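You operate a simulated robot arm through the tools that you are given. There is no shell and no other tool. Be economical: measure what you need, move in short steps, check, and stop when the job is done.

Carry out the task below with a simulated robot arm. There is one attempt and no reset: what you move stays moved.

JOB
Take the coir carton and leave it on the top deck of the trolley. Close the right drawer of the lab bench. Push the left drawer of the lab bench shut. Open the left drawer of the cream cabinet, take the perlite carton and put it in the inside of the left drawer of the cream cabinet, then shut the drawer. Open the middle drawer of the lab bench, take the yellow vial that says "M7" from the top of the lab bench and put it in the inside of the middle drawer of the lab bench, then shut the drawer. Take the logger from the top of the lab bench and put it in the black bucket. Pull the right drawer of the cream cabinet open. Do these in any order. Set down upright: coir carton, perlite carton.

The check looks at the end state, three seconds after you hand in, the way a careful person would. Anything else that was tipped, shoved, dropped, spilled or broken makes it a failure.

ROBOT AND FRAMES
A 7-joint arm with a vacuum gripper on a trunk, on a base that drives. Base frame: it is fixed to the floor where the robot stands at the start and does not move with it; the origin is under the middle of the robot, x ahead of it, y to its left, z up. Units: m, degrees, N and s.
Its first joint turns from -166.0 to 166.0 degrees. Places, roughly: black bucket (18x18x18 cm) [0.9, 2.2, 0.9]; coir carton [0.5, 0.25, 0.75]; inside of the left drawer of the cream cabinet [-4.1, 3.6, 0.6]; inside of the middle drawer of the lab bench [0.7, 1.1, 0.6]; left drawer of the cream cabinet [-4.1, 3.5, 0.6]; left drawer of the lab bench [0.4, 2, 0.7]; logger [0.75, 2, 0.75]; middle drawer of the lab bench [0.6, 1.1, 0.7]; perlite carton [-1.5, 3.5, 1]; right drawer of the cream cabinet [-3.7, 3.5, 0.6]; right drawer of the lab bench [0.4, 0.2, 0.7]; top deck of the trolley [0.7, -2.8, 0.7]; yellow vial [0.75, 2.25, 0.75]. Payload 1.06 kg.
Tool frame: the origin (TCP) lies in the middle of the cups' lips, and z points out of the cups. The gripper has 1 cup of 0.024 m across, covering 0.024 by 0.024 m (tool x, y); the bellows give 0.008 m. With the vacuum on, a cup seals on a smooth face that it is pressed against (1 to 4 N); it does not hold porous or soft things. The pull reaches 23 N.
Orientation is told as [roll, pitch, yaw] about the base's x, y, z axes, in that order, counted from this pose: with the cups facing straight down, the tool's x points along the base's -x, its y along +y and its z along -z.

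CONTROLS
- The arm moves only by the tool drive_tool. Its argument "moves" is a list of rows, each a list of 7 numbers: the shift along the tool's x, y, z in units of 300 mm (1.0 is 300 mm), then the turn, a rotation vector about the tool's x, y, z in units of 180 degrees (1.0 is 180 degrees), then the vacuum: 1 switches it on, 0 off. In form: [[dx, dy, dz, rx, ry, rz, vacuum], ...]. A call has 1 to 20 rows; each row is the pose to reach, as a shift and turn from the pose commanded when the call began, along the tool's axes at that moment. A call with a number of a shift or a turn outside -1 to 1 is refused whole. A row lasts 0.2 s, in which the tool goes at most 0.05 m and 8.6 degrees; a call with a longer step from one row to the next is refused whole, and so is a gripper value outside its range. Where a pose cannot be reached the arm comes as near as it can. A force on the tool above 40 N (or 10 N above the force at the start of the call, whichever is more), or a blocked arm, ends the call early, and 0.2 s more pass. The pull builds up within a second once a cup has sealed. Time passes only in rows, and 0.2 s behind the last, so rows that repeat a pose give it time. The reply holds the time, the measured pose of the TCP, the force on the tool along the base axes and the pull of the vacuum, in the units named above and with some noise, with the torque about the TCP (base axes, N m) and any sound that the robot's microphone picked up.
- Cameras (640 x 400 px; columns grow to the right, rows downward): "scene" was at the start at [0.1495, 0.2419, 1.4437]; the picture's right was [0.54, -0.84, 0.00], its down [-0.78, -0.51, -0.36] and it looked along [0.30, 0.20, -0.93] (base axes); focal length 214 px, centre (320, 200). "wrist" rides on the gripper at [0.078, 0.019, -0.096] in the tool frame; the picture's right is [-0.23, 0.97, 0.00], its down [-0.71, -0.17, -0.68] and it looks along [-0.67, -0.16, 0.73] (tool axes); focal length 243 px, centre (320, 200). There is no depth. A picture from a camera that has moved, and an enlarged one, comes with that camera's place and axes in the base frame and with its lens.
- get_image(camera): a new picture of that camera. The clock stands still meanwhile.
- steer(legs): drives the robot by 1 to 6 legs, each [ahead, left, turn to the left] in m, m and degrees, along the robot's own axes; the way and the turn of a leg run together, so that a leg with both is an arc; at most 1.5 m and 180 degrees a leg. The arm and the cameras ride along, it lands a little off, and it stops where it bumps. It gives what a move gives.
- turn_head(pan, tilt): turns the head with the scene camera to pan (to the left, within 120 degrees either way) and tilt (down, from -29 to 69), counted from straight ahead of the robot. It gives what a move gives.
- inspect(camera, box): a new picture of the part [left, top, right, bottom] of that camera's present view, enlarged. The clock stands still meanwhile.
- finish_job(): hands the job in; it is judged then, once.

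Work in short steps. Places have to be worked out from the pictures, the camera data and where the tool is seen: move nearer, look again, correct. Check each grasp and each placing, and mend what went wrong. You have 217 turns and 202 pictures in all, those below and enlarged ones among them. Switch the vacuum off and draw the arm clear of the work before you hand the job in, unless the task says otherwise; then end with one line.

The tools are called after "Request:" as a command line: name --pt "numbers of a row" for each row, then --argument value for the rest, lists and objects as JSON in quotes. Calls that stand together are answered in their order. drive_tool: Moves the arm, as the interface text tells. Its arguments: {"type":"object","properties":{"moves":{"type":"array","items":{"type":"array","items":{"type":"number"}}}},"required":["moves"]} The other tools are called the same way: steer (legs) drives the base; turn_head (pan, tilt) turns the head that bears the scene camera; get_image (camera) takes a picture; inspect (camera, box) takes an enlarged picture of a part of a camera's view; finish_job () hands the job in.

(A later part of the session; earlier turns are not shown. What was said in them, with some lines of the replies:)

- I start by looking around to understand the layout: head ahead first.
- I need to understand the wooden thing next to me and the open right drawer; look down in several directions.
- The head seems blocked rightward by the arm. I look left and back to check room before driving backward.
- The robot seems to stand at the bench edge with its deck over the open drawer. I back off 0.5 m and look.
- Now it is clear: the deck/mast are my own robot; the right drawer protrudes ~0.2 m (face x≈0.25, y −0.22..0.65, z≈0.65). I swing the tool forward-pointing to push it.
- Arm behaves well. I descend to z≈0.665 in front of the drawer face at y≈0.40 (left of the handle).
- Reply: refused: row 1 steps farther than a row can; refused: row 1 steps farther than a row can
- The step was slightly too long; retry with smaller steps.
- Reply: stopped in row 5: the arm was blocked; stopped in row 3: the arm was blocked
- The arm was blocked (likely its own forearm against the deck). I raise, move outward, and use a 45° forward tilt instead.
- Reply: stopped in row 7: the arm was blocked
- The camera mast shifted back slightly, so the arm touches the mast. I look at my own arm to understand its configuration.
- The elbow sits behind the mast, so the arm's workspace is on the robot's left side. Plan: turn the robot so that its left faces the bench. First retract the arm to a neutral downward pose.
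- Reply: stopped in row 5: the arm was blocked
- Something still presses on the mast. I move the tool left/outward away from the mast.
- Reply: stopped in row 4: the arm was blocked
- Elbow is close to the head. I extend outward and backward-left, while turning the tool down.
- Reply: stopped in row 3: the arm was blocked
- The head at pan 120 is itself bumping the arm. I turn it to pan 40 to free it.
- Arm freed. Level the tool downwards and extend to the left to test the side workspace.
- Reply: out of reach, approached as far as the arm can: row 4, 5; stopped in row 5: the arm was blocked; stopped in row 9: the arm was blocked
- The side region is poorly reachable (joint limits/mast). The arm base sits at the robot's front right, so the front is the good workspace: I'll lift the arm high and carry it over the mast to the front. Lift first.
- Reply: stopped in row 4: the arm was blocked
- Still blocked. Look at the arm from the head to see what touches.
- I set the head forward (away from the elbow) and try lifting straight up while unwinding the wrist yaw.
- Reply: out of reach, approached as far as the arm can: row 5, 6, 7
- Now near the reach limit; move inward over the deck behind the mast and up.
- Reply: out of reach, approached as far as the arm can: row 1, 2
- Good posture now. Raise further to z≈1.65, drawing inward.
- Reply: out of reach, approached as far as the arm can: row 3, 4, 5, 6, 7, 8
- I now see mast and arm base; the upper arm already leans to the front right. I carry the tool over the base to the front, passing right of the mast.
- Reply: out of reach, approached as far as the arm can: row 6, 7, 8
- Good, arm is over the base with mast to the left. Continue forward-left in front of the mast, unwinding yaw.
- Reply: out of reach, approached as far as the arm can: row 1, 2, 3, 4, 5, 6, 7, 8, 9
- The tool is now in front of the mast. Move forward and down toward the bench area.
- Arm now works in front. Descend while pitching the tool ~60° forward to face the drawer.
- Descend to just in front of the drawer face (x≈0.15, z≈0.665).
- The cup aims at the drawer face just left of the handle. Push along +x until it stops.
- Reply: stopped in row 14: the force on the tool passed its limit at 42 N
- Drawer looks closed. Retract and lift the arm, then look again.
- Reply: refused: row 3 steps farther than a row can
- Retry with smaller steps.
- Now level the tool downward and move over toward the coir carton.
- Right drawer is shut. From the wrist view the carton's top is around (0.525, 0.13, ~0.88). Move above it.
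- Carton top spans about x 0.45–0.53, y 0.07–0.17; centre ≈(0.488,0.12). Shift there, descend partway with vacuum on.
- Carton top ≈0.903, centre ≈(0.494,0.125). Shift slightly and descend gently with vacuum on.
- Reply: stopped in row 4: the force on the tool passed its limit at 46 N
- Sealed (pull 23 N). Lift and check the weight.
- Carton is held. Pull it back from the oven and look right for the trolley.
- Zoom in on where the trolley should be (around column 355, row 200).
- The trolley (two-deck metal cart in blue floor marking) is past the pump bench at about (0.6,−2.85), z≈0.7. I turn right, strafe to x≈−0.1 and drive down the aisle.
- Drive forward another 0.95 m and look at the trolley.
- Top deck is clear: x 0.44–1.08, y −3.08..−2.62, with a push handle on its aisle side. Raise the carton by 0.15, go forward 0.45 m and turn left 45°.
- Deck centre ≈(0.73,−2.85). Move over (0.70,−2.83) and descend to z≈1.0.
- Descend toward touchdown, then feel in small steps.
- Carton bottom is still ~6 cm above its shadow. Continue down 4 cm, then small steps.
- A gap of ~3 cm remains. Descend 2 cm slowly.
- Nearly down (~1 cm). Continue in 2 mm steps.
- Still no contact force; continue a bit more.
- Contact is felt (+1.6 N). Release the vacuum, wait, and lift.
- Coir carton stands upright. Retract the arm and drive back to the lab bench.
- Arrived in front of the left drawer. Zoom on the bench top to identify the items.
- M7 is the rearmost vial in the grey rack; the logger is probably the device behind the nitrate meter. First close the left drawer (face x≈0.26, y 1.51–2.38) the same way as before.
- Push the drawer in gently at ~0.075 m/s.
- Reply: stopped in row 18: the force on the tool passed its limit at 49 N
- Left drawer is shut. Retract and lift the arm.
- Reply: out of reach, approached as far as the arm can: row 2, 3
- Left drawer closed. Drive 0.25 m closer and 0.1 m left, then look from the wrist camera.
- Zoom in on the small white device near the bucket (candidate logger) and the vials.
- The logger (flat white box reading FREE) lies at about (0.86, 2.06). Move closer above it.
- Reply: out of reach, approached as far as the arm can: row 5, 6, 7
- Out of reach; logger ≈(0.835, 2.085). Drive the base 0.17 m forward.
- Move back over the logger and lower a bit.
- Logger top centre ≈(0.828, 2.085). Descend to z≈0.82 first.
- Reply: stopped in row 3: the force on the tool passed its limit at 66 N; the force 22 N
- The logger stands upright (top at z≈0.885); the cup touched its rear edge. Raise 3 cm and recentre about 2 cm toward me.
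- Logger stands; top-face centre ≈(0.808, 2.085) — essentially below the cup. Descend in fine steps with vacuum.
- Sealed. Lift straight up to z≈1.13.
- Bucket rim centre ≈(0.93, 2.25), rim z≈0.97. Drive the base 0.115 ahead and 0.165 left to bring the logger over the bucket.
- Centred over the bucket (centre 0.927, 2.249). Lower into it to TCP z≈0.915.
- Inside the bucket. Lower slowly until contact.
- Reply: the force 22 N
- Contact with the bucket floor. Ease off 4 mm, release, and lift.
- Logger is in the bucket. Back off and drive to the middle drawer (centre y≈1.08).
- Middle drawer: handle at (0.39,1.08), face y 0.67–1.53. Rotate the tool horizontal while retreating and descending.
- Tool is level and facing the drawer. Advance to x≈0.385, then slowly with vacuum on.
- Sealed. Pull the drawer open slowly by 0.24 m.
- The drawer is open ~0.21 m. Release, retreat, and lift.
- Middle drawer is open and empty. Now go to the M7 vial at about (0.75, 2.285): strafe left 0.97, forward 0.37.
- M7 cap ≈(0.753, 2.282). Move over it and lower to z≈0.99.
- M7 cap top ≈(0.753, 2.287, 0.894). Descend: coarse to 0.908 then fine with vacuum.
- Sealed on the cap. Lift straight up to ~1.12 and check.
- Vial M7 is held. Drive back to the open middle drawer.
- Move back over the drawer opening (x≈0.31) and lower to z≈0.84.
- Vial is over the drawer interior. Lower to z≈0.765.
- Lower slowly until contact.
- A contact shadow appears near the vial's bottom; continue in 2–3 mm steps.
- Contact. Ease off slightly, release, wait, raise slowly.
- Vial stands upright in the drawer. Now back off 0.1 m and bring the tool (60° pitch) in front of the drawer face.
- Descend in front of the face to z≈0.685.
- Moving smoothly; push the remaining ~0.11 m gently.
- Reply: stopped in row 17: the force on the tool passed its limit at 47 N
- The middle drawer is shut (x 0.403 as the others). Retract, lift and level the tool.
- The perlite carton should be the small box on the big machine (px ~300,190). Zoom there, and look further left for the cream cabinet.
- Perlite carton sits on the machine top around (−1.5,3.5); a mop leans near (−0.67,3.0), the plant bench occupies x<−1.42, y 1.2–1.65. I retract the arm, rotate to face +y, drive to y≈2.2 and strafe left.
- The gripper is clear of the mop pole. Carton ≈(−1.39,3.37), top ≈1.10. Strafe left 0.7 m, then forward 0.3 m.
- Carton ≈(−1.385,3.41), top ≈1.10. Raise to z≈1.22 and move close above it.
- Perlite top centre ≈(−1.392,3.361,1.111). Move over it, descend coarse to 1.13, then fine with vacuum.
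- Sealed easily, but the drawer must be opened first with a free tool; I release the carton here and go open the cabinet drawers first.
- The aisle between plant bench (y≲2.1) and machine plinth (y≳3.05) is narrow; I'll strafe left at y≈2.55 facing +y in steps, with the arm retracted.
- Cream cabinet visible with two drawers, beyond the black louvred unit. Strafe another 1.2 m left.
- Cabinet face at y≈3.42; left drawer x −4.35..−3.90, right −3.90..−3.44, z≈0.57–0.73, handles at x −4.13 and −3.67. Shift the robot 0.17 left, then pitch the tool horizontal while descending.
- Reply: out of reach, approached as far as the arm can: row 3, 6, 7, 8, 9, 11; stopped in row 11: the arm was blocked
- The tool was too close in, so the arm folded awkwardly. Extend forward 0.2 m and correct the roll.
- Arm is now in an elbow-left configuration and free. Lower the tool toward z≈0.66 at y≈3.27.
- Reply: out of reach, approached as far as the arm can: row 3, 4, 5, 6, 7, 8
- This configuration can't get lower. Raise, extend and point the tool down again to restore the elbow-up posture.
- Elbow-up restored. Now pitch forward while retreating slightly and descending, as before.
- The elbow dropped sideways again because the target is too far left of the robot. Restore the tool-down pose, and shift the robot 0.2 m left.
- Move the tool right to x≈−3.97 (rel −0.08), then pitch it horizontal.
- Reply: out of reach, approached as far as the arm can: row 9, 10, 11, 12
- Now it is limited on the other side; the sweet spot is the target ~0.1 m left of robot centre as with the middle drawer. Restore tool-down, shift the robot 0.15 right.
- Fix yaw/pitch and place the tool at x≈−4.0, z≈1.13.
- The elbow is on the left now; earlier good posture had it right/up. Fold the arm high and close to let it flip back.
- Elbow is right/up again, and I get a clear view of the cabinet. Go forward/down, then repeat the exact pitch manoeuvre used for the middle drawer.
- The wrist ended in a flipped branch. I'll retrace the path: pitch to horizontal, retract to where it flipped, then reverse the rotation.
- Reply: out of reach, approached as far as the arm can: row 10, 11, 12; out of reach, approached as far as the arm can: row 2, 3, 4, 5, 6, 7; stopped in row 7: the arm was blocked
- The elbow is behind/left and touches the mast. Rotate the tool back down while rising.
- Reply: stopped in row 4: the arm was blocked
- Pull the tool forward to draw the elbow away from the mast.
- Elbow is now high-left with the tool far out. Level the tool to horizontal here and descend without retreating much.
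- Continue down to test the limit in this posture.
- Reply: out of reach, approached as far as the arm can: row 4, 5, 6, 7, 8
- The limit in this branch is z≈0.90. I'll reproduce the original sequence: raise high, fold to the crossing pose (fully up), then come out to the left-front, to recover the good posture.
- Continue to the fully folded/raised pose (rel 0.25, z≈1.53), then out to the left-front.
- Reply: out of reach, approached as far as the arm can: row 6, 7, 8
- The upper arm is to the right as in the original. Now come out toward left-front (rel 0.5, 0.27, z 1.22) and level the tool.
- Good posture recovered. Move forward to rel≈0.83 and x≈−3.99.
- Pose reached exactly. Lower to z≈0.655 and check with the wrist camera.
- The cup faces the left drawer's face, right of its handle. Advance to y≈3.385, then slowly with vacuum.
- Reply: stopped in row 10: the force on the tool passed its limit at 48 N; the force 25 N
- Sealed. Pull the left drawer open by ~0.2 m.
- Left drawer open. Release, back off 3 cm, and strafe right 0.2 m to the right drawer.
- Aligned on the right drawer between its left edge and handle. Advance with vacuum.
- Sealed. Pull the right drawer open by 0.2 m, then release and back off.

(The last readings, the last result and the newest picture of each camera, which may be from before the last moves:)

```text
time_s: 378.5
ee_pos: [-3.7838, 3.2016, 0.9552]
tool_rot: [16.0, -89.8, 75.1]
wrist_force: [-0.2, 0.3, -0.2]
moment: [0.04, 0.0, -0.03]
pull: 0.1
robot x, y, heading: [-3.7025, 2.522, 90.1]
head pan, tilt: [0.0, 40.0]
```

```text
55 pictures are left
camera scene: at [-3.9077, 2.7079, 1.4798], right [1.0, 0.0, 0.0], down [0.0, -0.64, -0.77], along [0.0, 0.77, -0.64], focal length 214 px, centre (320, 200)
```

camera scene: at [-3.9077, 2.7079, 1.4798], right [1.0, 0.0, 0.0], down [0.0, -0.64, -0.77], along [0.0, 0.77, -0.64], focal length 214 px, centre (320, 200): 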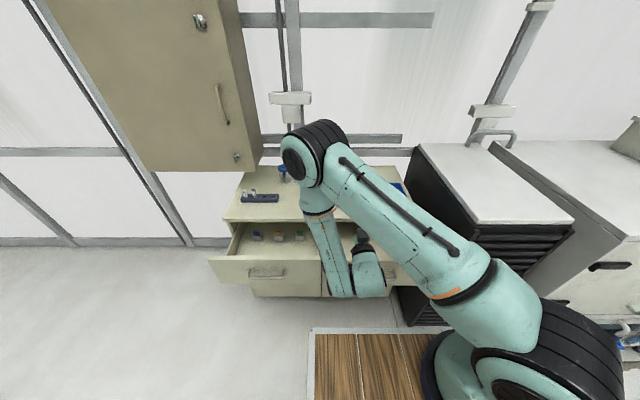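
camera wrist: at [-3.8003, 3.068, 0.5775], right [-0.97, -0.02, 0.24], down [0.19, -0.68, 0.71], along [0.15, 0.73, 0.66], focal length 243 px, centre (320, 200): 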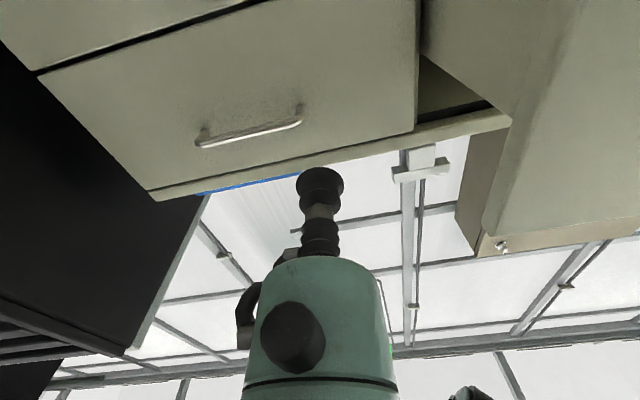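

Both drawers open. Rotate the tool down (same as before), then retract for travel.

Request:
drive_tool --pt "-0.04 0 0.06 0 0.0455 0 0" --pt "-0.08 0 0.12 0 0.091 0 0" --pt "-0.12 0 0.18 0 0.136 0 0" --pt "-0.16 0 0.24 0 0.182 0 0" --pt "-0.2 0 0.3 0 0.227 0 0" --pt "-0.24 0 0.36 0 0.273 0 0" --pt "-0.28 0 0.42 0 0.318 0 0" --pt "-0.32 0 0.48 0 0.364 0 0" --pt "-0.36 0 0.54 0 0.41 0 0" --pt "-0.4 0 0.6 0 0.455 0 0" --pt "-0.44 0 0.66 0 0.5 0 0" --pt "-0.44 0 0.66 0 0.5 0 0"

Request:
drive_tool --pt "0.12 0 -0.06 0 0 0 0" --pt "0.24 0 -0.12 0 0 0 0" --pt "0.36 0 -0.18 0 0 0 0" --pt "0.48 0 -0.24 0 0 0 0" --pt "0.6 0 -0.3 0 0 0 0" --pt "0.72 0 -0.36 0 0 0 0" --pt "0.84 0 -0.42 0 0 0 0" --pt "0.84 0 -0.42 0 0 0 0"

Request:
get_image --camera "scene"

```text
time_s: 381.1
ee_pos: [-3.7872, 3.4017, 1.0875]
tool_rot: [0.0, 0.3, 91.2]
wrist_force: [0.1, -1.0, -0.5]
moment: [0.01, 0.02, 0.0]
pull: 0.1
robot x, y, heading: [-3.6976, 2.5223, 89.8]
head pan, tilt: [0.0, 40.0]
```

```text
time_s: 382.9
ee_pos: [-3.782, 3.1484, 1.2143]
tool_rot: [0.0, 0.2, 91.1]
wrist_force: [-0.5, 0.2, -0.3]
moment: [-0.02, 0.02, 0.0]
pull: 0.0
robot x, y, heading: [-3.6995, 2.5187, 89.8]
head pan, tilt: [0.0, 40.0]
```

```text
54 pictures are left
camera scene: at [-3.9077, 2.708, 1.4798], right [1.0, 0.0, 0.0], down [0.0, -0.64, -0.77], along [0.0, 0.77, -0.64], focal length 214 px, centre (320, 200)
```

scene: 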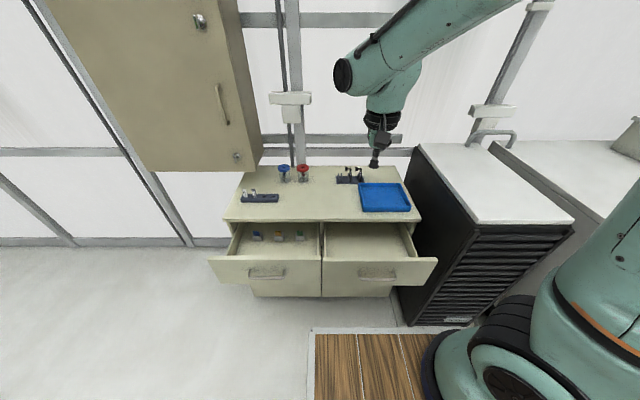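

Both drawers open nicely; the left one has small jars at its back. Now go fetch the perlite carton: strafe right 2.42 m.

Request:
steer --legs '[[0, -1.21, 0], [0, -1.21, 0]]'

Request:
get_image --camera "scene"

```text
time_s: 394.8
ee_pos: [-1.3408, 3.1533, 1.2146]
tool_rot: [0.1, 0.2, 91.0]
wrist_force: [0.0, 0.0, 0.6]
moment: [-0.01, 0.0, 0.03]
pull: 0.0
robot x, y, heading: [-1.2613, 2.5229, 89.7]
head pan, tilt: [0.0, 40.0]
```

```text
53 pictures are left
camera scene: at [-1.4685, 2.7119, 1.4798], right [1.0, 0.0, 0.0], down [0.0, -0.64, -0.77], along [0.0, 0.77, -0.64], focal length 214 px, centre (320, 200)
```

scene: 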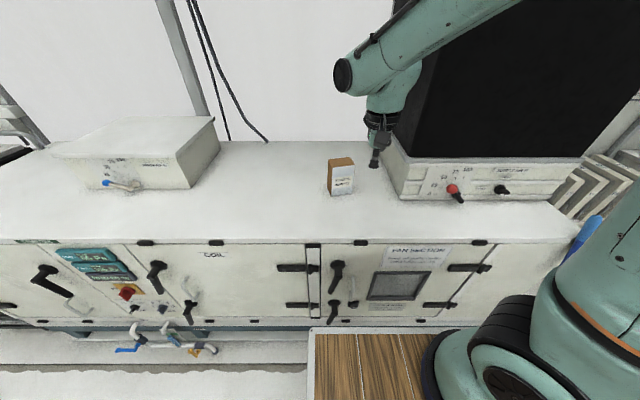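

Move over the carton (−1.393, 3.361) at the current height and check.

Request:
drive_tool --pt "0 0.08 -0.02 0 0 0 0" --pt "-0.05 0.161 -0.04 0 0 0 0" --pt "-0.18 0.161 -0.04 0 0 0 0" --pt "-0.31 0.161 -0.04 0 0 0 0" --pt "-0.44 0.161 -0.04 0 0 0 0" --pt "-0.57 0.161 -0.04 0 0 0 0" --pt "-0.697 0.161 -0.04 0 0 0 0" --pt "-0.697 0.161 -0.04 0 0 0 0"

Request:
get_image --camera "wrist"

```text
time_s: 396.6
ee_pos: [-1.3929, 3.3615, 1.2265]
tool_rot: [0.1, 0.2, 90.9]
wrist_force: [-0.2, -0.3, 0.4]
moment: [-0.01, 0.01, -0.01]
pull: 0.0
robot x, y, heading: [-1.2621, 2.5227, 89.7]
head pan, tilt: [0.0, 40.0]
```

```text
52 pictures are left
camera wrist: at [-1.4107, 3.2842, 1.3217], right [-0.98, 0.22, 0.0], down [0.16, 0.71, 0.68], along [0.15, 0.67, -0.73], focal length 243 px, centre (320, 200)
```

wrist: 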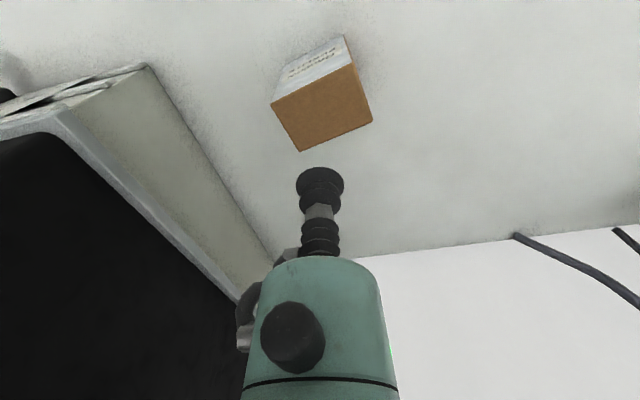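

Aligned. Descend and grip with fine steps.

Request:
drive_tool --pt "-0.02 0 0.12 0 0 0 1" --pt "-0.02 0 0.24 0 0 0 1" --pt "-0.02 0 0.34 0 0 0 1" --pt "-0.02 0 0.38 0 0 0 1" --pt "-0.02 0 0.395 0 0 0 1" --pt "-0.02 0 0.405 0 0 0 1" --pt "-0.02 0 0.413 0 0 0 1" --pt "-0.02 0 0.42 0 0 0 1" --pt "-0.02 0 0.427 0 0 0 1" --pt "-0.02 0 0.433 0 0 0 1" --pt "-0.02 0 0.438 0 0 0 1" --pt "-0.02 0 0.438 0 0 0 1"

```text
time_s: 399.2
ee_pos: [-1.3931, 3.3672, 1.0947]
tool_rot: [0.1, 0.1, 90.9]
wrist_force: [0.8, -2.8, 7.8]
moment: [0.02, -0.06, -0.01]
pull: 22.5
robot x, y, heading: [-1.263, 2.5262, 89.6]
head pan, tilt: [0.0, 40.0]
```

Sealed. Lift, then retract for travel.

Request:
drive_tool --pt "0 0 -0.03 0 0 0 1" --pt "0 0 -0.1 0 0 0 1" --pt "0 0 -0.22 0 0 0 1" --pt "0 0 -0.34 0 0 0 1" --pt "0 0 -0.46 0 0 0 1" --pt "0 0 -0.58 0 0 0 1" --pt "0.12 0 -0.58 0 0 0 1" --pt "0.25 0 -0.58 0 0 0 1" --pt "0.38 0 -0.58 0 0 0 1" --pt "0.5 0 -0.58 0 0 0 1" --pt "0.62 0 -0.58 0 0 0 1" --pt "0.75 0 -0.58 0 0 0 1" --pt "0.75 0 -0.58 0 0 0 1"

Request:
get_image --camera "scene"

```text
time_s: 402.0
ee_pos: [-1.3875, 3.1421, 1.2696]
tool_rot: [0.0, 0.1, 90.9]
wrist_force: [0.5, -0.4, -1.2]
moment: [-0.03, 0.02, -0.01]
pull: 23.3
robot x, y, heading: [-1.264, 2.5224, 89.8]
head pan, tilt: [0.0, 40.0]
```

```text
51 pictures are left
camera scene: at [-1.4685, 2.7121, 1.4798], right [1.0, 0.0, 0.0], down [0.0, -0.64, -0.77], along [0.0, 0.77, -0.64], focal length 214 px, centre (320, 200)
```

scene: 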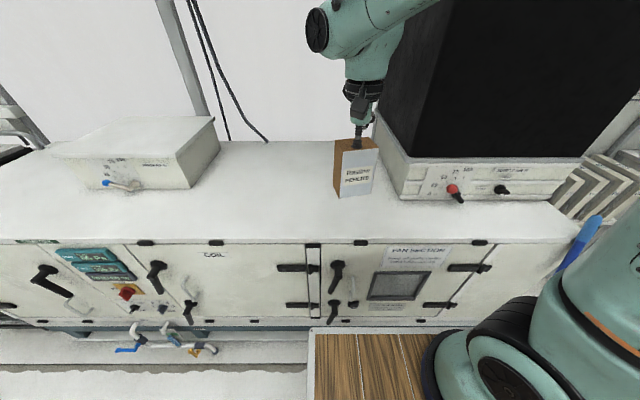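

Drive left 2.66 m back to the cabinet.

Request:
steer --legs '[[0, 1.33, 0], [0, 1.33, 0]]'

Request:
turn_head --pan 0 --tilt 45

Request:
get_image --camera "scene"

```text
time_s: 414.9
ee_pos: [-4.0411, 3.1611, 1.2718]
tool_rot: [0.1, 0.3, 89.9]
wrist_force: [0.5, 0.5, -1.6]
moment: [0.01, 0.02, -0.01]
pull: 23.1
robot x, y, heading: [-3.9225, 2.5424, 88.9]
head pan, tilt: [0.0, 40.0]
```

```text
time_s: 415.6
ee_pos: [-4.0393, 3.1619, 1.271]
tool_rot: [0.1, 0.1, 89.9]
wrist_force: [-0.4, 0.5, -1.3]
moment: [0.0, -0.02, -0.01]
pull: 23.9
robot x, y, heading: [-3.9249, 2.5405, 88.5]
head pan, tilt: [0.0, 45.0]
```

```text
50 pictures are left
camera scene: at [-4.1268, 2.7286, 1.4726], right [1.0, -0.02, 0.0], down [-0.02, -0.71, -0.71], along [0.02, 0.71, -0.71], focal length 214 px, centre (320, 200)
```

scene: 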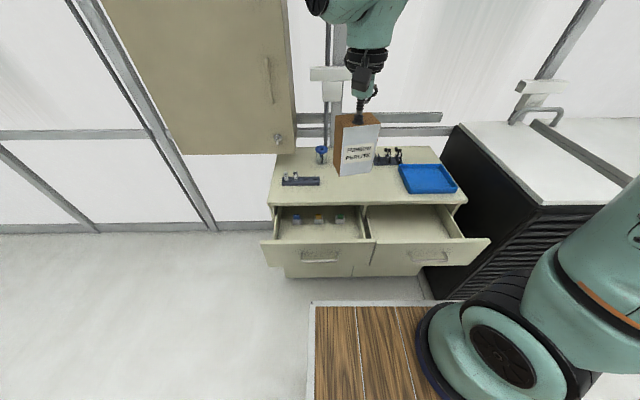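

Drawer opening spans y≈3.21–3.37. Move the carton over (−4.05, 3.285) and descend to z≈0.99.

Request:
drive_tool --pt "-0.1 0.02 0 0 0 0 1" --pt "-0.2 0.04 0 0 0 0 1" --pt "-0.3 0.04 0 0 0 0 1" --pt "-0.41 0.04 0 0 0 0 1" --pt "-0.41 0.04 0.13 0 0 0 1" --pt "-0.41 0.04 0.26 0 0 0 1" --pt "-0.41 0.04 0.4 0 0 0 1" --pt "-0.41 0.04 0.54 0 0 0 1" --pt "-0.41 0.04 0.68 0 0 0 1" --pt "-0.41 0.04 0.82 0 0 0 1" --pt "-0.41 0.04 0.95 0 0 0 1" --pt "-0.41 0.04 0.95 0 0 0 1"

Request:
get_image --camera "wrist"

Request:
inspect --camera "scene" --box '[240, 130, 420, 280]'

```text
time_s: 418.2
ee_pos: [-4.0512, 3.2823, 0.9847]
tool_rot: [0.1, 0.1, 90.0]
wrist_force: [-0.8, -0.4, -0.9]
moment: [-0.02, 0.02, -0.01]
pull: 23.1
robot x, y, heading: [-3.9243, 2.5414, 88.7]
head pan, tilt: [0.0, 45.0]
```

```text
49 pictures are left
camera wrist: at [-4.07, 3.2038, 1.0798], right [-0.97, 0.24, 0.0], down [0.17, 0.71, 0.68], along [0.16, 0.66, -0.73], focal length 243 px, centre (320, 200)
```

wrist: 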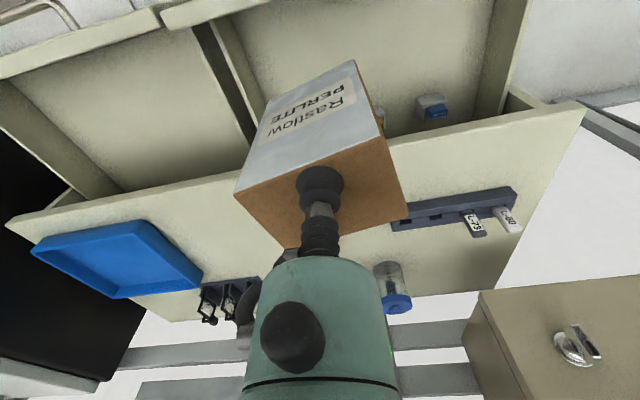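

```text
2.67 times, centred on (330, 205) of scene
camera zoom: at [-4.1268, 2.7286, 1.4726], right [1.0, -0.02, 0.0], down [-0.02, -0.71, -0.71], along [0.02, 0.71, -0.71], focal length 572 px, centre (293, 187)
```

zoom: 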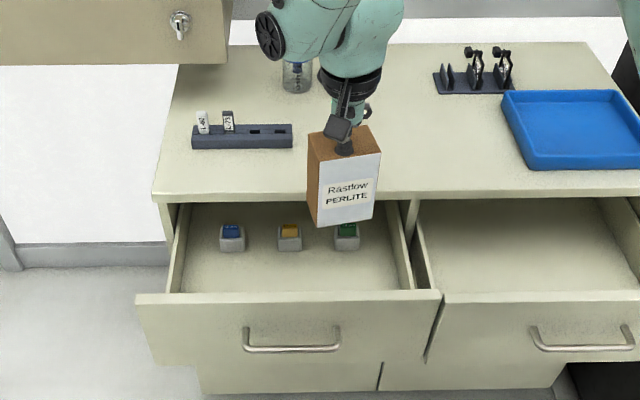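

Clear: jars are at y≈3.45, carton fits in front of them. Descend to TCP z≈0.80.

Request:
drive_tool --pt "0 0 0.1 0 0 0 1" --pt "0 0 0.2 0 0 0 1" --pt "0 0 0.3 0 0 0 1" --pt "0 0 0.4 0 0 0 1" --pt "0 0 0.5 0 0 0 1" --pt "0 0 0.6 0 0 0 1" --pt "0 0 0.6 0 0 0 1"

Request:
inspect --camera "scene" --box '[240, 130, 420, 280]'

```text
time_s: 419.8
ee_pos: [-4.0524, 3.2826, 0.8043]
tool_rot: [0.1, 0.1, 90.1]
wrist_force: [0.0, -0.3, -1.9]
moment: [0.01, -0.01, 0.0]
pull: 23.2
robot x, y, heading: [-3.9197, 2.5423, 88.9]
head pan, tilt: [0.0, 45.0]
```

```text
2.67 times, centred on (330, 205) of scene
camera zoom: at [-4.1268, 2.7286, 1.4726], right [1.0, -0.02, 0.0], down [-0.02, -0.71, -0.71], along [0.02, 0.71, -0.71], focal length 572 px, centre (293, 187)
```

zoom: 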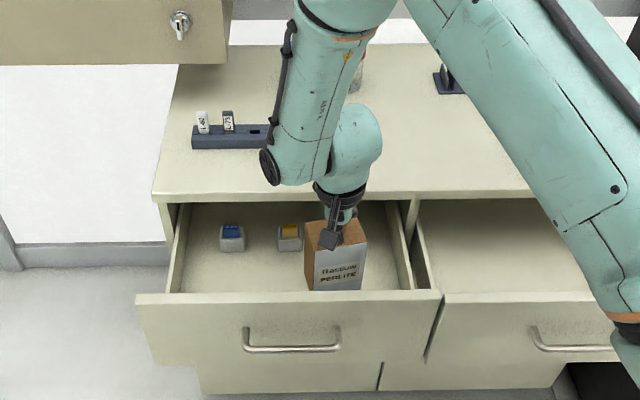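

Inside the drawer. Lower slowly till contact.

Request:
drive_tool --pt "0 0 0.02 0 0 0 1" --pt "0 0 0.04 0 0 0 1" --pt "0 0 0.06 0 0 0 1" --pt "0 0 0.075 0 0 0 1" --pt "0 0 0.09 0 0 0 1" --pt "0 0 0.1 0 0 0 1" --pt "0 0 0.1 0 0 0 1"

Request:
inspect --camera "scene" --box '[280, 180, 400, 270]'

```text
time_s: 421.4
ee_pos: [-4.0524, 3.2833, 0.7765]
tool_rot: [0.1, 0.2, 90.0]
wrist_force: [-1.1, -0.6, -1.4]
moment: [0.01, -0.01, -0.02]
pull: 22.8
robot x, y, heading: [-3.9247, 2.5445, 88.7]
head pan, tilt: [0.0, 45.0]
```

```text
4.44 times, centred on (340, 225) of scene
camera zoom: at [-4.1269, 2.7287, 1.4726], right [1.0, -0.02, 0.0], down [-0.02, -0.71, -0.71], along [0.02, 0.71, -0.71], focal length 953 px, centre (231, 89)
```

zoom: 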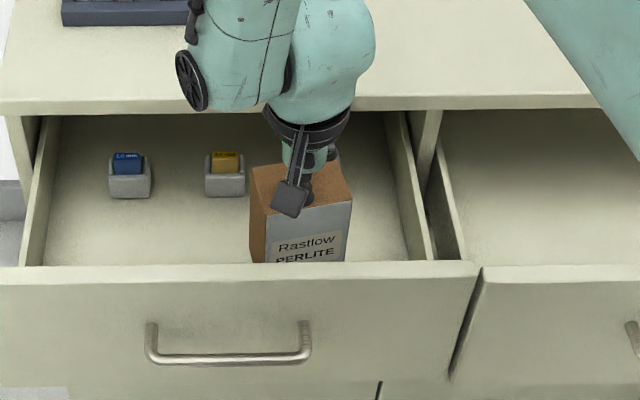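

Request:
drive_tool --pt "0 0 0.012 0 0 0 1" --pt "0 0 0.024 0 0 0 1" --pt "0 0 0.036 0 0 0 1" --pt "0 0 0.048 0 0 0 1" --pt "0 0 0.06 0 0 0 1" --pt "0 0 0.06 0 0 0 1"

```text
time_s: 422.8
ee_pos: [-4.0529, 3.2832, 0.7568]
tool_rot: [0.0, 0.2, 89.9]
wrist_force: [-1.0, 0.2, -1.0]
moment: [-0.03, -0.02, 0.04]
pull: 22.9
robot x, y, heading: [-3.9223, 2.5429, 88.8]
head pan, tilt: [0.0, 45.0]
```

Request:
drive_tool --pt "0 0 0.01 0 0 0 1" --pt "0 0 0.02 0 0 0 1" --pt "0 0 0.03 0 0 0 1" --pt "0 0 0.038 0 0 0 1" --pt "0 0 0.038 0 0 0 1"

Request:
get_image --camera "wrist"

```text
time_s: 424.0
ee_pos: [-4.0521, 3.2826, 0.7469]
tool_rot: [0.1, 0.2, 89.9]
wrist_force: [-0.5, 0.2, -1.4]
moment: [-0.03, -0.02, -0.02]
pull: 23.1
robot x, y, heading: [-3.9269, 2.5453, 88.9]
head pan, tilt: [0.0, 45.0]
```

```text
45 pictures are left
camera wrist: at [-4.0707, 3.204, 0.8407], right [-0.97, 0.24, 0.0], down [0.17, 0.71, 0.68], along [0.16, 0.66, -0.73], focal length 243 px, centre (320, 200)
```

wrist: 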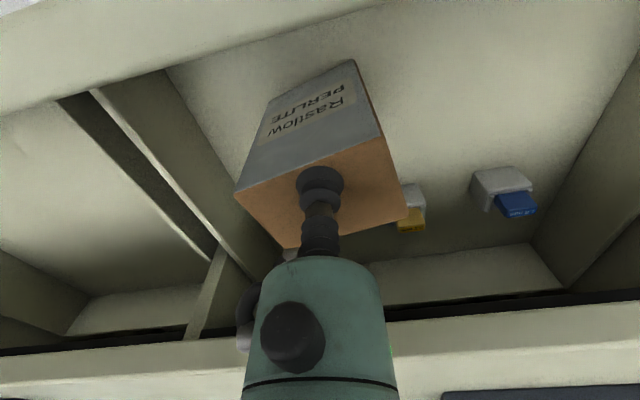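

Still above the floor; continue.

Request:
drive_tool --pt "0 0 0.01 0 0 0 1" --pt "0 0 0.02 0 0 0 1" --pt "0 0 0.03 0 0 0 1" --pt "0 0 0.038 0 0 0 1" --pt "0 0 0.038 0 0 0 1"

```text
time_s: 425.2
ee_pos: [-4.0527, 3.2811, 0.736]
tool_rot: [0.1, 0.3, 90.0]
wrist_force: [1.5, 0.3, 4.7]
moment: [0.04, -0.01, 0.0]
pull: 23.3
robot x, y, heading: [-3.9236, 2.5416, 88.7]
head pan, tilt: [0.0, 45.0]
```

Contact (+4.7 N). Release, wait, and rise slowly.

Request:
drive_tool --pt "0 0 -0.002 0 0 0 0" --pt "0 0 -0.002 0 0 0 0" --pt "0 0 -0.002 0 0 0 0" --pt "0 0 -0.002 0 0 0 0" --pt "0 0 -0.002 0 0 0 0" --pt "0 0 -0.015 0 0 0 0" --pt "0 0 -0.03 0 0 0 0" --pt "0 0 -0.07 0 0 0 0" --pt "0 0 -0.15 0 0 0 0" --pt "0 0 -0.28 0 0 0 0" --pt "0 0 -0.42 0 0 0 0" --pt "0 0 -0.56 0 0 0 0" --pt "0 0 -0.7 0 0 0 0" --pt "0 0 -0.85 0 0 0 0" --pt "0 0 -1.0 0 0 0 0"

Request:
get_image --camera "wrist"

Request:
get_image --camera "scene"

```text
time_s: 428.4
ee_pos: [-4.0526, 3.2844, 1.0351]
tool_rot: [0.1, 0.2, 89.9]
wrist_force: [-0.4, 1.1, -0.7]
moment: [-0.01, -0.01, 0.0]
pull: 0.1
robot x, y, heading: [-3.9242, 2.5405, 88.9]
head pan, tilt: [0.0, 45.0]
```

```text
44 pictures are left
camera wrist: at [-4.0718, 3.2059, 1.1303], right [-0.97, 0.24, 0.0], down [0.17, 0.71, 0.68], along [0.16, 0.66, -0.73], focal length 243 px, centre (320, 200)
```

wrist: 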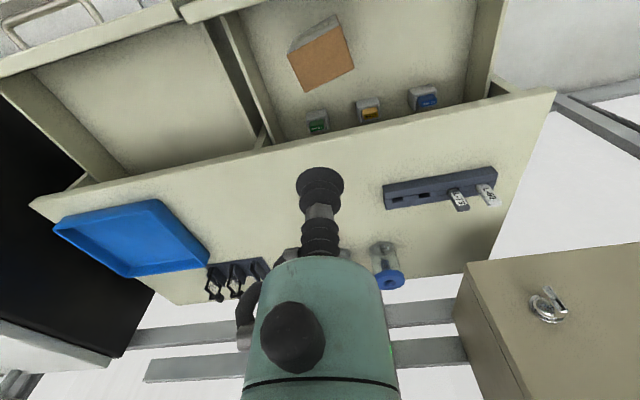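

```text
43 pictures are left
camera scene: at [-4.1271, 2.7291, 1.4725], right [1.0, -0.02, 0.0], down [-0.02, -0.71, -0.71], along [0.02, 0.71, -0.71], focal length 214 px, centre (320, 200)
```

scene: 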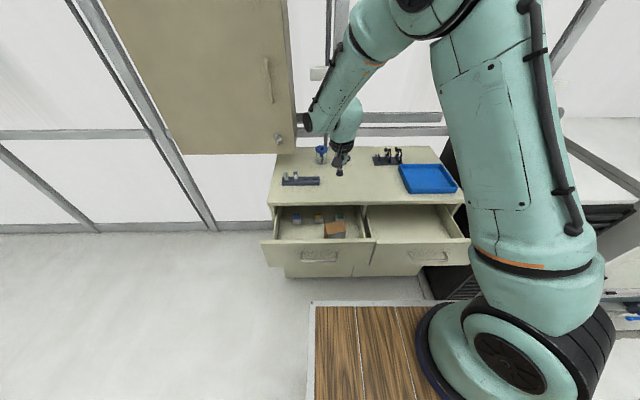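

Perlite carton stands upright in the drawer. To shut it I'll push left of its handle (x≈−4.29). Move the robot 0.25 left, 0.06 back, and pitch the tool 60°.

Request:
steer --legs '[[-0.06, 0.25, 1]]'

Request:
drive_tool --pt "0.04 0 0.04 0 -0.0417 0 0" --pt "0.08 0 0.08 0 -0.0833 0 0" --pt "0.12 0 0.12 0 -0.125 0 0" --pt "0.17 0 0.17 0 -0.1667 0 0" --pt "0.21 0 0.21 0 -0.208 0 0" --pt "0.25 0 0.26 0 -0.25 0 0" --pt "0.29 0 0.3 0 -0.292 0 0" --pt "0.33 0 0.35 0 -0.333 0 0" --pt "0.33 0 0.35 0 -0.333 0 0"

Request:
get_image --camera "scene"

```text
time_s: 430.2
ee_pos: [-4.3134, 3.2246, 1.0352]
tool_rot: [0.1, 0.2, 90.8]
wrist_force: [0.6, 0.3, -0.3]
moment: [-0.04, 0.01, 0.01]
pull: 0.1
robot x, y, heading: [-4.1735, 2.4847, 89.3]
head pan, tilt: [0.0, 45.0]
```

```text
time_s: 432.2
ee_pos: [-4.314, 3.1247, 0.9318]
tool_rot: [0.1, -59.9, 90.6]
wrist_force: [0.9, 0.5, 0.2]
moment: [0.01, -0.01, 0.01]
pull: 0.1
robot x, y, heading: [-4.1708, 2.4868, 89.6]
head pan, tilt: [0.0, 45.0]
```

```text
42 pictures are left
camera scene: at [-4.3786, 2.668, 1.4726], right [1.0, -0.01, 0.0], down [0.0, -0.71, -0.71], along [0.0, 0.71, -0.71], focal length 214 px, centre (320, 200)
```

scene: 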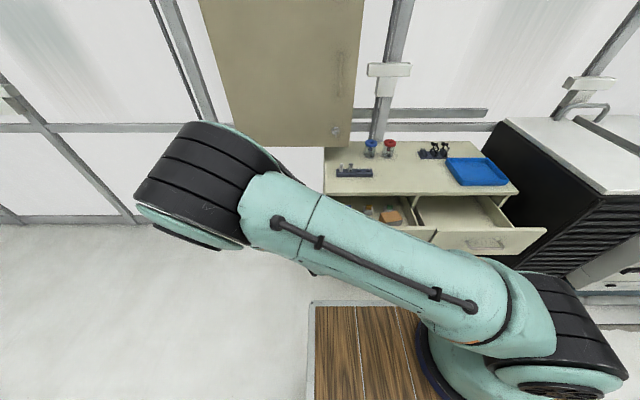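

Elbow again to the left but this pitch worked before at that height. Descend to z≈0.66, in front of the face.

Request:
drive_tool --pt "0.12 -0.02 0.07 0 0 0 0" --pt "0.24 -0.04 0.14 0 0 0 0" --pt "0.36 -0.067 0.21 0 0 0 0" --pt "0.48 -0.067 0.28 0 0 0 0" --pt "0.6 -0.067 0.35 0 0 0 0" --pt "0.72 -0.067 0.42 0 0 0 0" --pt "0.78 -0.067 0.45 0 0 0 0" --pt "0.78 -0.067 0.45 0 0 0 0"

Request:
get_image --camera "scene"

Request:
get_image --camera "wrist"

```text
time_s: 434.0
ee_pos: [-4.2943, 3.1238, 0.6602]
tool_rot: [0.1, -59.7, 90.7]
wrist_force: [-0.6, -0.5, 0.1]
moment: [-0.01, 0.02, -0.01]
pull: 0.0
robot x, y, heading: [-4.1729, 2.4866, 89.7]
head pan, tilt: [0.0, 45.0]
```

```text
41 pictures are left
camera scene: at [-4.3786, 2.6681, 1.4726], right [1.0, -0.01, 0.0], down [0.0, -0.71, -0.71], along [0.01, 0.71, -0.71], focal length 214 px, centre (320, 200)
```

scene: 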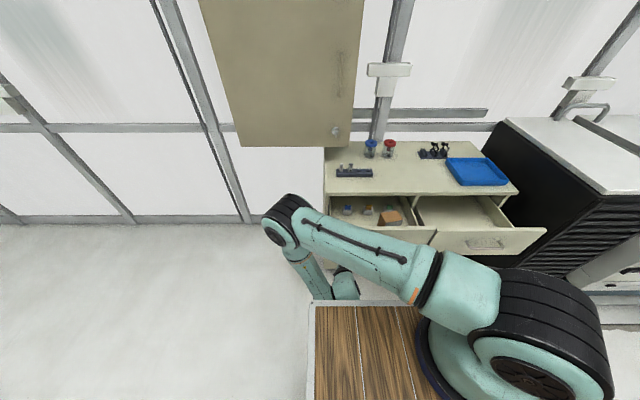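

```text
40 pictures are left
camera wrist: at [-4.3105, 3.0012, 0.64], right [-0.97, 0.11, 0.2], down [0.18, -0.23, 0.96], along [0.15, 0.97, 0.21], focal length 243 px, centre (320, 200)
```

wrist: 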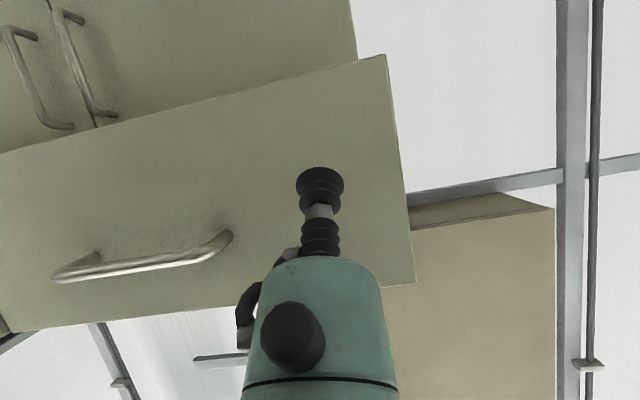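

Well placed between handle and edge. Push gently in +y.

Request:
drive_tool --pt "-0.05 0 0.087 0 0 0 0" --pt "-0.083 0 0.144 0 0 0 0" --pt "-0.1 0 0.173 0 0 0 0" --pt "-0.108 0 0.188 0 0 0 0" --pt "-0.117 0 0.202 0 0 0 0" --pt "-0.127 0 0.219 0 0 0 0" --pt "-0.138 0 0.24 0 0 0 0" --pt "-0.152 0 0.263 0 0 0 0" --pt "-0.167 0 0.289 0 0 0 0" --pt "-0.182 0 0.315 0 0 0 0" --pt "-0.197 0 0.341 0 0 0 0" --pt "-0.212 0 0.367 0 0 0 0" --pt "-0.227 0 0.393 0 0 0 0" --pt "-0.242 0 0.419 0 0 0 0" --pt "-0.257 0 0.445 0 0 0 0" --pt "-0.272 0 0.471 0 0 0 0" --pt "-0.287 0 0.497 0 0 0 0" --pt "-0.302 0 0.523 0 0 0 0" --pt "-0.317 0 0.549 0 0 0 0" --pt "-0.332 0 0.575 0 0 0 0"

Request:
drive_tool --pt "-0.015 0 0.026 0 0 0 0" --pt "-0.03 0 0.052 0 0 0 0" --pt "-0.043 0 0.074 0 0 0 0" --pt "-0.055 0 0.095 0 0 0 0" --pt "-0.066 0 0.114 0 0 0 0" --pt "-0.076 0 0.132 0 0 0 0" --pt "-0.086 0 0.149 0 0 0 0" --pt "-0.096 0 0.166 0 0 0 0" --pt "-0.104 0 0.18 0 0 0 0" --pt "-0.112 0 0.194 0 0 0 0" --pt "-0.12 0 0.208 0 0 0 0" --pt "-0.128 0 0.222 0 0 0 0" --pt "-0.136 0 0.236 0 0 0 0" --pt "-0.144 0 0.25 0 0 0 0" --pt "-0.152 0 0.264 0 0 0 0"

Request:
get_image --camera "scene"

```text
time_s: 438.2
ee_pos: [-4.2941, 3.3231, 0.6597]
tool_rot: [0.1, -59.8, 90.6]
wrist_force: [1.2, -1.5, -0.3]
moment: [0.05, -0.03, -0.01]
pull: 0.0
robot x, y, heading: [-4.1729, 2.4857, 89.5]
head pan, tilt: [0.0, 45.0]
```

```text
time_s: 440.8
ee_pos: [-4.295, 3.3916, 0.6543]
tool_rot: [0.1, -58.9, 90.6]
wrist_force: [1.6, -8.5, -0.3]
moment: [0.13, -0.01, -0.02]
pull: 0.1
robot x, y, heading: [-4.1722, 2.4827, 89.7]
head pan, tilt: [0.0, 45.0]
stopped in row 12: the force on the tool passed its limit at 46 N (the readings are from after the stop); the commanded pose is now the measured one
```

```text
39 pictures are left
camera scene: at [-4.3786, 2.6673, 1.4726], right [1.0, -0.01, 0.0], down [0.0, -0.71, -0.71], along [0.0, 0.71, -0.71], focal length 214 px, centre (320, 200)
```

scene: 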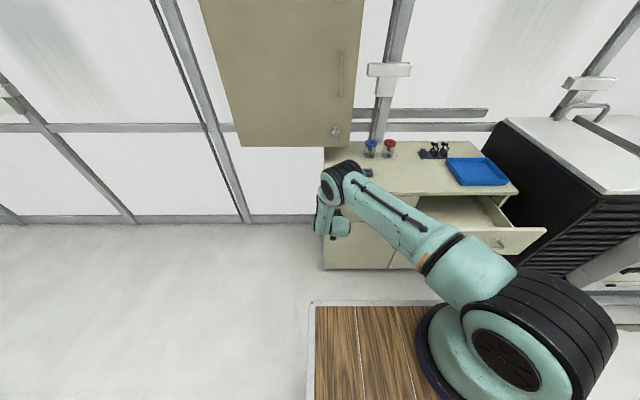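

Left drawer is shut. Retract and lift, then check the result.

Request:
drive_tool --pt "0.06 0 -0.1 0 0 0 0" --pt "0.12 0 -0.2 0 0 0 0" --pt "0.18 0 -0.31 0 0 0 0" --pt "0.22 0 -0.38 0 0 0 0" --pt "0.11 0 -0.45 0 0 0 0" --pt "-0.01 0 -0.52 0 0 0 0" --pt "-0.13 0 -0.59 0 0 0 0" --pt "-0.25 0 -0.66 0 0 0 0" --pt "-0.37 0 -0.73 0 0 0 0" --pt "-0.49 0 -0.8 0 0 0 0" --pt "-0.61 0 -0.87 0 0 0 0" --pt "-0.73 0 -0.94 0 0 0 0"

Request:
get_image --camera "scene"

```text
time_s: 443.4
ee_pos: [-4.2949, 3.2626, 0.9864]
tool_rot: [0.2, -59.1, 90.7]
wrist_force: [0.2, 0.9, -0.3]
moment: [0.02, -0.04, 0.02]
pull: 0.2
robot x, y, heading: [-4.1708, 2.4825, 89.5]
head pan, tilt: [0.0, 45.0]
```

```text
38 pictures are left
camera scene: at [-4.3788, 2.6681, 1.4725], right [1.0, -0.01, 0.0], down [0.0, -0.71, -0.71], along [0.0, 0.71, -0.71], focal length 214 px, centre (320, 200)
```

scene: 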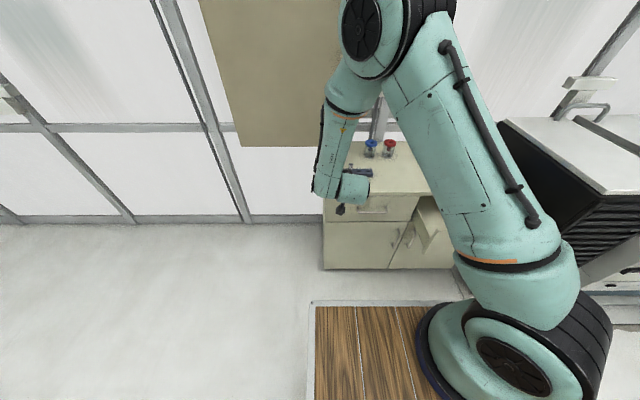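

Level the tool and retract the arm clear, then inspect the cabinet.

Request:
drive_tool --pt "-0.046 0 0 0 0.041 0 0" --pt "-0.092 0 0 0 0.0825 0 0" --pt "-0.139 0 0 0 0.124 0 0" --pt "-0.185 0 0 0 0.165 0 0" --pt "-0.23 0 0 0 0.206 0 0" --pt "-0.277 0 0 0 0.2475 0 0" --pt "-0.324 0 0 0 0.289 0 0" --pt "-0.37 0 0 0 0.33 0 0" --pt "-0.37 0 0 0 0.33 0 0"

Request:
drive_tool --pt "0.12 0 -0.06 0 0 0 0" --pt "0.24 0 -0.12 0 0 0 0" --pt "0.36 0 -0.18 0 0 0 0" --pt "0.48 0 -0.24 0 0 0 0" --pt "0.6 0 -0.3 0 0 0 0" --pt "0.72 0 -0.36 0 0 0 0" --pt "0.72 0 -0.36 0 0 0 0"

Request:
turn_head --pan -15 --tilt 40

Request:
inspect --camera "scene" --box '[220, 120, 480, 300]'

```text
time_s: 445.4
ee_pos: [-4.2937, 3.3207, 1.0817]
tool_rot: [-0.1, 0.4, 90.7]
wrist_force: [0.2, 0.1, -0.1]
moment: [0.0, 0.01, 0.01]
pull: 0.0
robot x, y, heading: [-4.1699, 2.4828, 89.3]
head pan, tilt: [0.0, 45.0]
```

```text
time_s: 447.0
ee_pos: [-4.2916, 3.1054, 1.1899]
tool_rot: [0.0, 0.4, 90.7]
wrist_force: [-0.5, -0.9, -0.2]
moment: [-0.02, -0.01, 0.0]
pull: 0.0
robot x, y, heading: [-4.1732, 2.4823, 89.9]
head pan, tilt: [0.0, 45.0]
```

```text
time_s: 447.7
ee_pos: [-4.2922, 3.1055, 1.1907]
tool_rot: [-0.1, 0.4, 90.7]
wrist_force: [0.7, 0.2, -0.4]
moment: [-0.04, -0.01, 0.01]
pull: 0.2
robot x, y, heading: [-4.1764, 2.4874, 89.6]
head pan, tilt: [-15.0, 40.0]
```

```text
2.22 times, centred on (350, 210) of scene
camera zoom: at [-4.3566, 2.6683, 1.4798], right [0.96, -0.26, 0.0], down [-0.17, -0.62, -0.77], along [0.2, 0.74, -0.64], focal length 477 px, centre (253, 178)
```

zoom: 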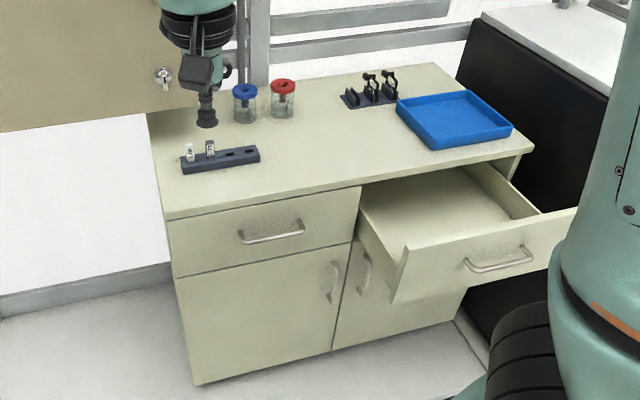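

Left drawer is flush, right drawer open, nothing on the cabinet was disturbed, vacuum is off and the arm is clear. Handing in.

Request:
finish_job

```text
The job is handed in.
```

I did every part of the job and handed it in; no result from the check has come back. I closed the two drawers holding the perlite carton and the M7 vial slowly, but I couldn't look inside afterwards to confirm both are still standing.
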